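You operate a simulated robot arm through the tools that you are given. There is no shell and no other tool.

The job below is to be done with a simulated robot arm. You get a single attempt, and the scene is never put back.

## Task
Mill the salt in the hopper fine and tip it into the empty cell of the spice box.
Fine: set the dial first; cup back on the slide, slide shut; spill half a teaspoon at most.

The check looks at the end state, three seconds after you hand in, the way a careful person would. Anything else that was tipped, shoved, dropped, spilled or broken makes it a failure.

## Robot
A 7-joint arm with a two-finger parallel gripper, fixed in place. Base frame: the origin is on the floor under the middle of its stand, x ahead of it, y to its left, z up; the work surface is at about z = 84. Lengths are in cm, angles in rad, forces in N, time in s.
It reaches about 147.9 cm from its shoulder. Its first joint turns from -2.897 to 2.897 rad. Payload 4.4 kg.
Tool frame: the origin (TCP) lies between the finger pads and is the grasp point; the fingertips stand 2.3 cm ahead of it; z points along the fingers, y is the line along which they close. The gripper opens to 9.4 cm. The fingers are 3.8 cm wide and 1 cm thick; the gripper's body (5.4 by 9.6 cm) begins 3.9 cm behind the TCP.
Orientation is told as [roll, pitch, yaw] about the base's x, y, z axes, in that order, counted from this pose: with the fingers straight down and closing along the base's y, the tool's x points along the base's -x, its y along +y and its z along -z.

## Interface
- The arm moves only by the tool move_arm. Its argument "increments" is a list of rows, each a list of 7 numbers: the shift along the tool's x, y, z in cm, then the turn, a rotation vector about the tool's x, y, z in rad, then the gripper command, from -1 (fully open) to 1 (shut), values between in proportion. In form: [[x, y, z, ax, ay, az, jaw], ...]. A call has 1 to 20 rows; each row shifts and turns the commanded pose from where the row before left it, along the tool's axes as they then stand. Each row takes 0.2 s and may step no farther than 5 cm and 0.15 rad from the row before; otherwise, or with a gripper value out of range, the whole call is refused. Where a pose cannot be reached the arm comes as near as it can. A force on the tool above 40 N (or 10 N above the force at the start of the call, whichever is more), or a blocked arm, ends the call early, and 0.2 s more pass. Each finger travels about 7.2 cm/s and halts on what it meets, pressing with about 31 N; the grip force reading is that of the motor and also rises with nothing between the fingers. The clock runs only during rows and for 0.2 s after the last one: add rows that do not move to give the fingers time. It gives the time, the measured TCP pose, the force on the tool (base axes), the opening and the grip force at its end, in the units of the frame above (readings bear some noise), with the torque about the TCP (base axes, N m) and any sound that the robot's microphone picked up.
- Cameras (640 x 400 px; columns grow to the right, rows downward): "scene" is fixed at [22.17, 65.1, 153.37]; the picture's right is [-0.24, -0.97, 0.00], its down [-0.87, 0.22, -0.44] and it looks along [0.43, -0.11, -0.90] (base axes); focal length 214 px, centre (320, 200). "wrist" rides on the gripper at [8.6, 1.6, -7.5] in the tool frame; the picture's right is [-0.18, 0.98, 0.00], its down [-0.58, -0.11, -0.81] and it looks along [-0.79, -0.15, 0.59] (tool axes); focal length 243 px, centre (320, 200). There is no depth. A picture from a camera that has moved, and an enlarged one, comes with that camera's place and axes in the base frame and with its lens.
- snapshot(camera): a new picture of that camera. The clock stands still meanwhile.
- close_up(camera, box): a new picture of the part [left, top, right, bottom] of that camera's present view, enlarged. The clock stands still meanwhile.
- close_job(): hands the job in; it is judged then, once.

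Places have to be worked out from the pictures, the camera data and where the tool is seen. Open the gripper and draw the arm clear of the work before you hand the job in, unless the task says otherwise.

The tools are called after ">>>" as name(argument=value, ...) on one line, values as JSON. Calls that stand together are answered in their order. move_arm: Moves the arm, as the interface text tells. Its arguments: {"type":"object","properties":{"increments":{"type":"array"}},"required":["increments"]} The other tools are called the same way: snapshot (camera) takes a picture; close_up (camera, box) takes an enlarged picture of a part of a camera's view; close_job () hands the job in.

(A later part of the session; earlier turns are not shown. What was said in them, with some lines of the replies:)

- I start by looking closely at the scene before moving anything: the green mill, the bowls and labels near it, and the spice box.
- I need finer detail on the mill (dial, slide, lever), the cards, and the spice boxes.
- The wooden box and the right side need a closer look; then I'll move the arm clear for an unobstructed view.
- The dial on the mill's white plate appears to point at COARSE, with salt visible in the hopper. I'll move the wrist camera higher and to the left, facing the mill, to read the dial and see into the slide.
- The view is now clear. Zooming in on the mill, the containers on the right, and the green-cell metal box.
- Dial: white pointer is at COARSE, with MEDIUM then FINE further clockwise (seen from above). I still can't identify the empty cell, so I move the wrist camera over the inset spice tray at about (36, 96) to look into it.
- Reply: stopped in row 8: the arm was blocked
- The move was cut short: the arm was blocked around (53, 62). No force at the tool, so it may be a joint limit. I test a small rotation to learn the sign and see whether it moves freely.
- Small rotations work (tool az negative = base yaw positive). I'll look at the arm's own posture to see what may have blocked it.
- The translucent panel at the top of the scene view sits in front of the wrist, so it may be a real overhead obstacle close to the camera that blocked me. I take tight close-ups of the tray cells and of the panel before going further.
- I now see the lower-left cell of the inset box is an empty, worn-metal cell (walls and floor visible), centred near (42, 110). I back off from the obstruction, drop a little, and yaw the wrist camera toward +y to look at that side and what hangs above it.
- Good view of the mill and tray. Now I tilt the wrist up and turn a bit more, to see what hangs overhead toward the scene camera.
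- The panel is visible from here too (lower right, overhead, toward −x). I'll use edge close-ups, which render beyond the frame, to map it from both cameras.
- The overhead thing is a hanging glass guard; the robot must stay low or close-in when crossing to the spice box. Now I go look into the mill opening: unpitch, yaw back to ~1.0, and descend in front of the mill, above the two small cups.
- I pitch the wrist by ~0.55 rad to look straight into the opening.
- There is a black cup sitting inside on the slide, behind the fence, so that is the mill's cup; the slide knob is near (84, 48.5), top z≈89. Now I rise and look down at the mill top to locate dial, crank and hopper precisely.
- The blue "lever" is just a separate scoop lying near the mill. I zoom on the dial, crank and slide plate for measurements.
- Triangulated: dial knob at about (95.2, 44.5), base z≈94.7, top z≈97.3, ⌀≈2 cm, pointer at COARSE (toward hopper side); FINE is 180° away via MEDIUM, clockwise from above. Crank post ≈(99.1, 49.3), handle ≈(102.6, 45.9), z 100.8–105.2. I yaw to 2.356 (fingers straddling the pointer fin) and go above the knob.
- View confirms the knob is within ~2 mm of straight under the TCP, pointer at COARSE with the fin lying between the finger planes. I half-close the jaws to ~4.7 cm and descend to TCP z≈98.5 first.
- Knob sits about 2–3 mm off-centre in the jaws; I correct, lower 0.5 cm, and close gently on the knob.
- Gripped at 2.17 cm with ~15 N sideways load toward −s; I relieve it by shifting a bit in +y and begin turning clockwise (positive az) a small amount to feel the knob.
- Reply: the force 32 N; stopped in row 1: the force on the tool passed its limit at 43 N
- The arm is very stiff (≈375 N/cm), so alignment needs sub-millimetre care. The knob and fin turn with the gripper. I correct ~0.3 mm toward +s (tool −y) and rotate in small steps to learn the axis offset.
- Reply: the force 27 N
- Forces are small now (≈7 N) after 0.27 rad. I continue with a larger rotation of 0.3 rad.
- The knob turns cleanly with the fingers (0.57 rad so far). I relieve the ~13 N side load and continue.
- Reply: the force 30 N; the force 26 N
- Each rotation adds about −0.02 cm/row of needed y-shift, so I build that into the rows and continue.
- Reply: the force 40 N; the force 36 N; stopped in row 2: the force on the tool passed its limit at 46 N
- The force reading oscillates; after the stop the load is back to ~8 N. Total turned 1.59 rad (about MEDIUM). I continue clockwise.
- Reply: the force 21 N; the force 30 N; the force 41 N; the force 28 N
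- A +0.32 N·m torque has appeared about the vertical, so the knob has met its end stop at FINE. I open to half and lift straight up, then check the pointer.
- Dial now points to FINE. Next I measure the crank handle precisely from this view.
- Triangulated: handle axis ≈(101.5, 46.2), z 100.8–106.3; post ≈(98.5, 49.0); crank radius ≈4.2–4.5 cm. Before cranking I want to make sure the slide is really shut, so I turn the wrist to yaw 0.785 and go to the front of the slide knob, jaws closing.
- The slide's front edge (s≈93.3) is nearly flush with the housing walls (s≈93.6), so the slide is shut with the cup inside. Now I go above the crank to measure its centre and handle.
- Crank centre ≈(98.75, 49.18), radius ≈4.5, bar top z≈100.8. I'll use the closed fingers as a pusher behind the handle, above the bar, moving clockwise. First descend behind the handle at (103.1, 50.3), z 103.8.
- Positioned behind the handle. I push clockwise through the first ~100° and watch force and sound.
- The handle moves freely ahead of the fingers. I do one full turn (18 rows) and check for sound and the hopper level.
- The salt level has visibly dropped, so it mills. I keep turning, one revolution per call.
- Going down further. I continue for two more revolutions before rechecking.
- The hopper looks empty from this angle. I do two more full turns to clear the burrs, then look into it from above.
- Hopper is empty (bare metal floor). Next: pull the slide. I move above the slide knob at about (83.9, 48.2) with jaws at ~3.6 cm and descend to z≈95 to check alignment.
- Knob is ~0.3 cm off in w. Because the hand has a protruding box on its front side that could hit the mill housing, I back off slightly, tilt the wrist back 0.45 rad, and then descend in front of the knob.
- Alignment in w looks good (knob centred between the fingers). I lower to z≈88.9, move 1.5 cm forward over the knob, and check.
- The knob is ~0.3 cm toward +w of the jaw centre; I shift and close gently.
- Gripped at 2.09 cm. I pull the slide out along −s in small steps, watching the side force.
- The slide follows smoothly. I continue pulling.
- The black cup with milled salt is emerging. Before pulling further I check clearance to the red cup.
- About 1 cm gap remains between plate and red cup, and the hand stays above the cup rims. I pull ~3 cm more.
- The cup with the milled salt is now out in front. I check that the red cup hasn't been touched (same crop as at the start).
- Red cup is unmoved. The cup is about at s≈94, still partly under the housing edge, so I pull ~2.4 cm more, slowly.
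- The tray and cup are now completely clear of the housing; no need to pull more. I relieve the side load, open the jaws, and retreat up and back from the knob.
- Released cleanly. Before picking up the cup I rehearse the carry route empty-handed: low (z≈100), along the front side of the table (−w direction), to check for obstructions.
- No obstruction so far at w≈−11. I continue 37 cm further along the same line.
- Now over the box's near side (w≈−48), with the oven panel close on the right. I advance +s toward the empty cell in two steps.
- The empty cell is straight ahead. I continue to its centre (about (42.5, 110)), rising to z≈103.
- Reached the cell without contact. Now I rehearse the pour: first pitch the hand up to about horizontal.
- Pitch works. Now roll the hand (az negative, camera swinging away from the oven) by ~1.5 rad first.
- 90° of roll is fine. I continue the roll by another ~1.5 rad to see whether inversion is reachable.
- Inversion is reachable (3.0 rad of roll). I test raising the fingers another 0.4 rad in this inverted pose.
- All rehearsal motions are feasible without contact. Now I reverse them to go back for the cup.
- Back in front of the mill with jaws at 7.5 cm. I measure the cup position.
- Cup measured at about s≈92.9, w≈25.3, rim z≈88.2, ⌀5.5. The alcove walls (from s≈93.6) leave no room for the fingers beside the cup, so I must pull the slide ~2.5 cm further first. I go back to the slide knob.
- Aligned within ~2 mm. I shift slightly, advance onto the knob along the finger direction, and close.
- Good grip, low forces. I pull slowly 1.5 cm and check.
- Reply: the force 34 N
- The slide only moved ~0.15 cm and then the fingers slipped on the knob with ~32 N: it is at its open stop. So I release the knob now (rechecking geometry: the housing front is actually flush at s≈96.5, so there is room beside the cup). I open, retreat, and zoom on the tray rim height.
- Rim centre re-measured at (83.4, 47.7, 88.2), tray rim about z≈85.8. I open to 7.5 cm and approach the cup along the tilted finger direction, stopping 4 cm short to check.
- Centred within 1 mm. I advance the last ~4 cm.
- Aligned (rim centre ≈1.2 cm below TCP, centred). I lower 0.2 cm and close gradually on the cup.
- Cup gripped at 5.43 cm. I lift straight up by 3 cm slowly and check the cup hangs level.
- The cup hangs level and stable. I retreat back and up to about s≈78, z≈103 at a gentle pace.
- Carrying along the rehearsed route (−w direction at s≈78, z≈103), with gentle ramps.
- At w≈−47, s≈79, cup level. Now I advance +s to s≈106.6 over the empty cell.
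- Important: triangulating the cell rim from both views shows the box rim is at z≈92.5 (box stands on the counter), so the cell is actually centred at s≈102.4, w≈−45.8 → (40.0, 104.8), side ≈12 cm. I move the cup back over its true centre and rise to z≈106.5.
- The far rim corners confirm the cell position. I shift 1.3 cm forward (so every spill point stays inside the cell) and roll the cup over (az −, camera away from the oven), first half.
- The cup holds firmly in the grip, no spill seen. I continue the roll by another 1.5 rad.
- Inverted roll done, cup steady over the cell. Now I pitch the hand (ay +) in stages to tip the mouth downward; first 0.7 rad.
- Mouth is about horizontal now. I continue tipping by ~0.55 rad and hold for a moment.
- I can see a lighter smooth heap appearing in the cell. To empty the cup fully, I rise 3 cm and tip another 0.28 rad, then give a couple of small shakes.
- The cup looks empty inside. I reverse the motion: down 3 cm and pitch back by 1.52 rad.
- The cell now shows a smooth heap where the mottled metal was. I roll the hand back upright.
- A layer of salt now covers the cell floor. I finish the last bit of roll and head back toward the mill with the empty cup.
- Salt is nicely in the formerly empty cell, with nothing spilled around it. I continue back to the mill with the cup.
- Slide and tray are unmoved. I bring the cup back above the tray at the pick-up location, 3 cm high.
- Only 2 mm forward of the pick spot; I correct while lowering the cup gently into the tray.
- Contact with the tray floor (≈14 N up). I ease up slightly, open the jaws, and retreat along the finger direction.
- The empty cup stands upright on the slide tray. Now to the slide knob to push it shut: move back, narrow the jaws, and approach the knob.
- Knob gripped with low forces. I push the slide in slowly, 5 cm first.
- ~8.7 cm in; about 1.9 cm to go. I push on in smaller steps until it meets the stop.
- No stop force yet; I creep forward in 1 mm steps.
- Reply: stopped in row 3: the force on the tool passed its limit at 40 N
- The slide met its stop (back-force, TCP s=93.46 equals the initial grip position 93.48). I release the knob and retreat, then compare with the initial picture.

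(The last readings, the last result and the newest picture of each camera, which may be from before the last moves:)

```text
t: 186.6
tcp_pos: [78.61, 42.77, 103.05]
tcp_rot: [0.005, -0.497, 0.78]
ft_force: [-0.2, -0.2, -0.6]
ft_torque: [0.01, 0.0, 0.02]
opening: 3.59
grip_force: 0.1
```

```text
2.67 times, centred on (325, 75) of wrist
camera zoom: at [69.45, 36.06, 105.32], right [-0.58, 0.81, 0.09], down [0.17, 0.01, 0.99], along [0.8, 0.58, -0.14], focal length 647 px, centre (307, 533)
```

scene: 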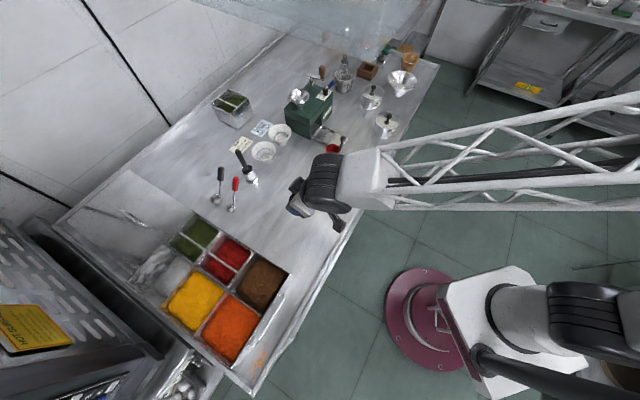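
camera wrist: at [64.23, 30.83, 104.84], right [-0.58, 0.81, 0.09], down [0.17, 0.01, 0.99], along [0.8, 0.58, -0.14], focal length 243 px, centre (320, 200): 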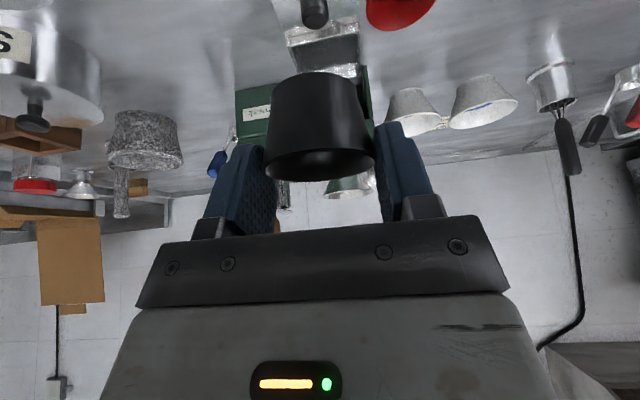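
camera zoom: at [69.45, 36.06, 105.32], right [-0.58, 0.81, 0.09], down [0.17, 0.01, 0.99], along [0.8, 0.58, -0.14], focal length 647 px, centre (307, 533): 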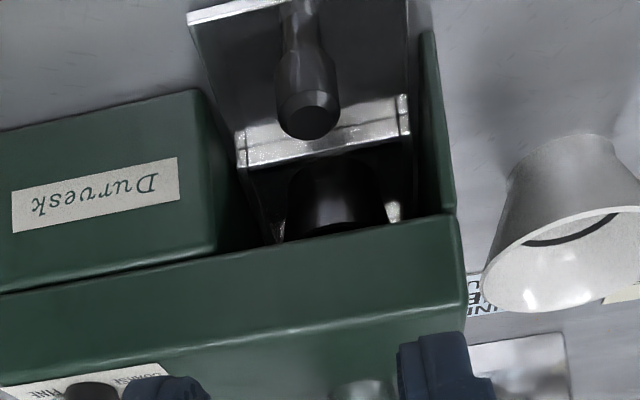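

The slide is exactly as it was at the start, with the cup inside. I now draw the arm clear with the gripper open and check everything.

>>> move_arm(increments=[[-2.15, 0, -3.95, 0, 0, 0, -0.2], [-2.15, 0, -3.95, 0, 0, 0, -0.6], [-2.15, 0, -3.95, 0, 0, 0, -1], [-2.15, 0, -3.95, 0, 0, 0, -1], [0, 0, 0, 0, 0.125, 0, -1], [0, 0, 0, 0, 0.125, 0, -1], [0, 0, 0, 0, 0.125, 0, -1], [0, 0, 0, 0, 0.122, 0, -1], [4.2, 1.08, 0, 0, 0, 0, -1], [4.2, 1.08, 0, 0, 0, 0, -1], [4.2, 1.08, 0, 0, 0, 0, -1], [4.2, 1.08, 0, 0, 0, 0, -1], [4.0, 1.08, 0, 0, 0, 0, -1], [0, 0, 0, 0, 0, 0, -1]])

>>> snapshot(camera="scene")

>>> close_up(camera="scene", box=[110, 200, 300, 340])

>>> close_up(camera="scene", box=[280, 60, 370, 170])

>>> close_up(camera="scene", box=[316, 85, 336, 101])

```text
t: 189.6
tcp_pos: [60.07, 31.9, 121.06]
tcp_rot: [0.003, -0.001, 0.782]
ft_force: [0.6, 0.8, 0.4]
ft_torque: [0.0, 0.01, 0.03]
opening: 9.39
grip_force: 0.1
```

```text
taken
```

scene: 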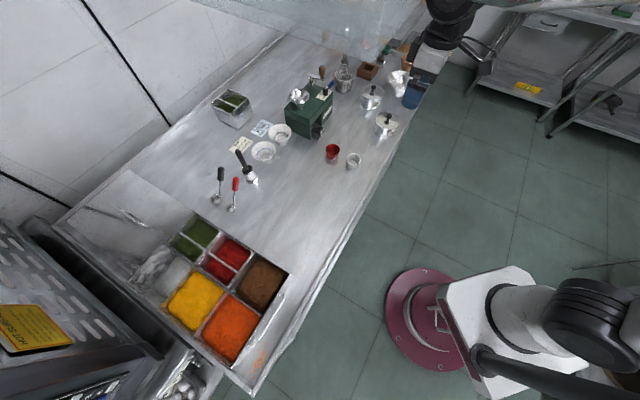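

```text
2.86 times, centred on (205, 270) of scene
camera zoom: at [22.17, 65.1, 153.37], right [-0.24, -0.97, 0.0], down [-0.87, 0.22, -0.44], along [0.43, -0.11, -0.9], focal length 613 px, centre (649, 0)
```

zoom: 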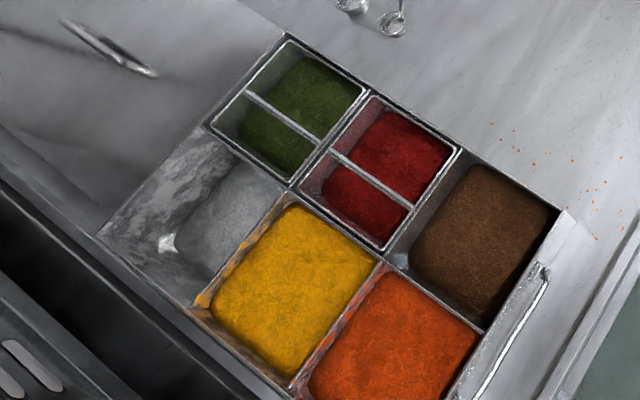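

```text
3.64 times, centred on (325, 115) of scene
camera zoom: at [22.17, 65.1, 153.37], right [-0.24, -0.97, 0.0], down [-0.87, 0.22, -0.44], along [0.43, -0.11, -0.9], focal length 780 px, centre (302, 509)
```

zoom: 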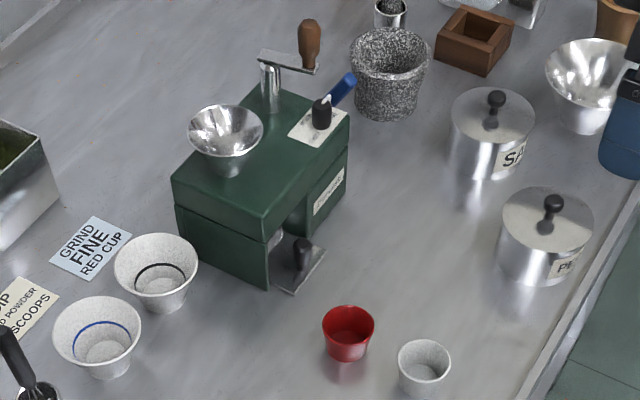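

```text
16.00 times, centred on (326, 93) of scene
camera zoom: at [22.17, 65.1, 153.37], right [-0.24, -0.97, 0.0], down [-0.87, 0.22, -0.44], along [0.43, -0.11, -0.9], focal length 3432 px, centre (224, 1912)
```

zoom: 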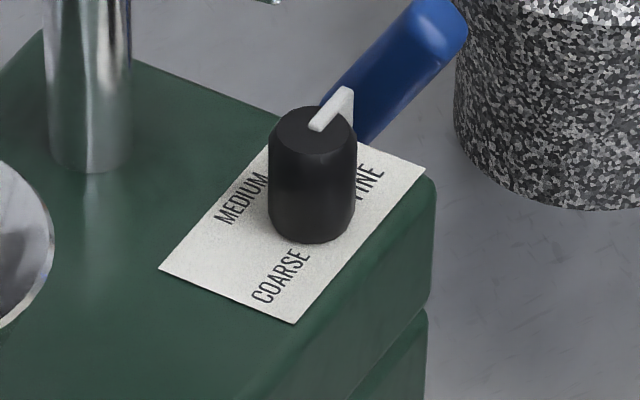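

Everything checks out: the dial points to FINE, the hopper is empty, and the milled salt lies in the formerly empty cell. The cup is on the slide, the slide is shut, nothing else has moved, and no spill is visible. The gripper is open and the arm is clear, so I hand in.

>>> close_job()

```text
The job is handed in.
```

The salt is milled fine and lies in the spice box cell that was empty. The job is handed in, but I haven't seen the verdict.

- **Dial:** I set it to FINE before milling and turned it until it met its stop.
- **Milling:** I cranked about seven turns, and the hopper is empty down to bare metal.
- **Cup and slide:** The empty black cup is back on the slide. The slide is pushed in to its stop, where it was at the start.
- **Spill:** None is visible around the cell, the mill or the route between them. The orange specks on the counter were there from the start.
- **Other items:** Nothing else looks moved in the final pictures. The crank handle has stopped in a different position.
- **Early stop:** On the way to look at the spice box, the arm was blocked near (53, 62) and the move ended early. I took the cause to be the glass panel hanging over the counter, but the tool showed almost no force. I kept low and clear of it after that.

The "GRIND FINE, RED CUP" card on the counter pointed to the red cup. I used the black cup already on the slide, because your instructions said to put the cup back there. The red cup was not touched.
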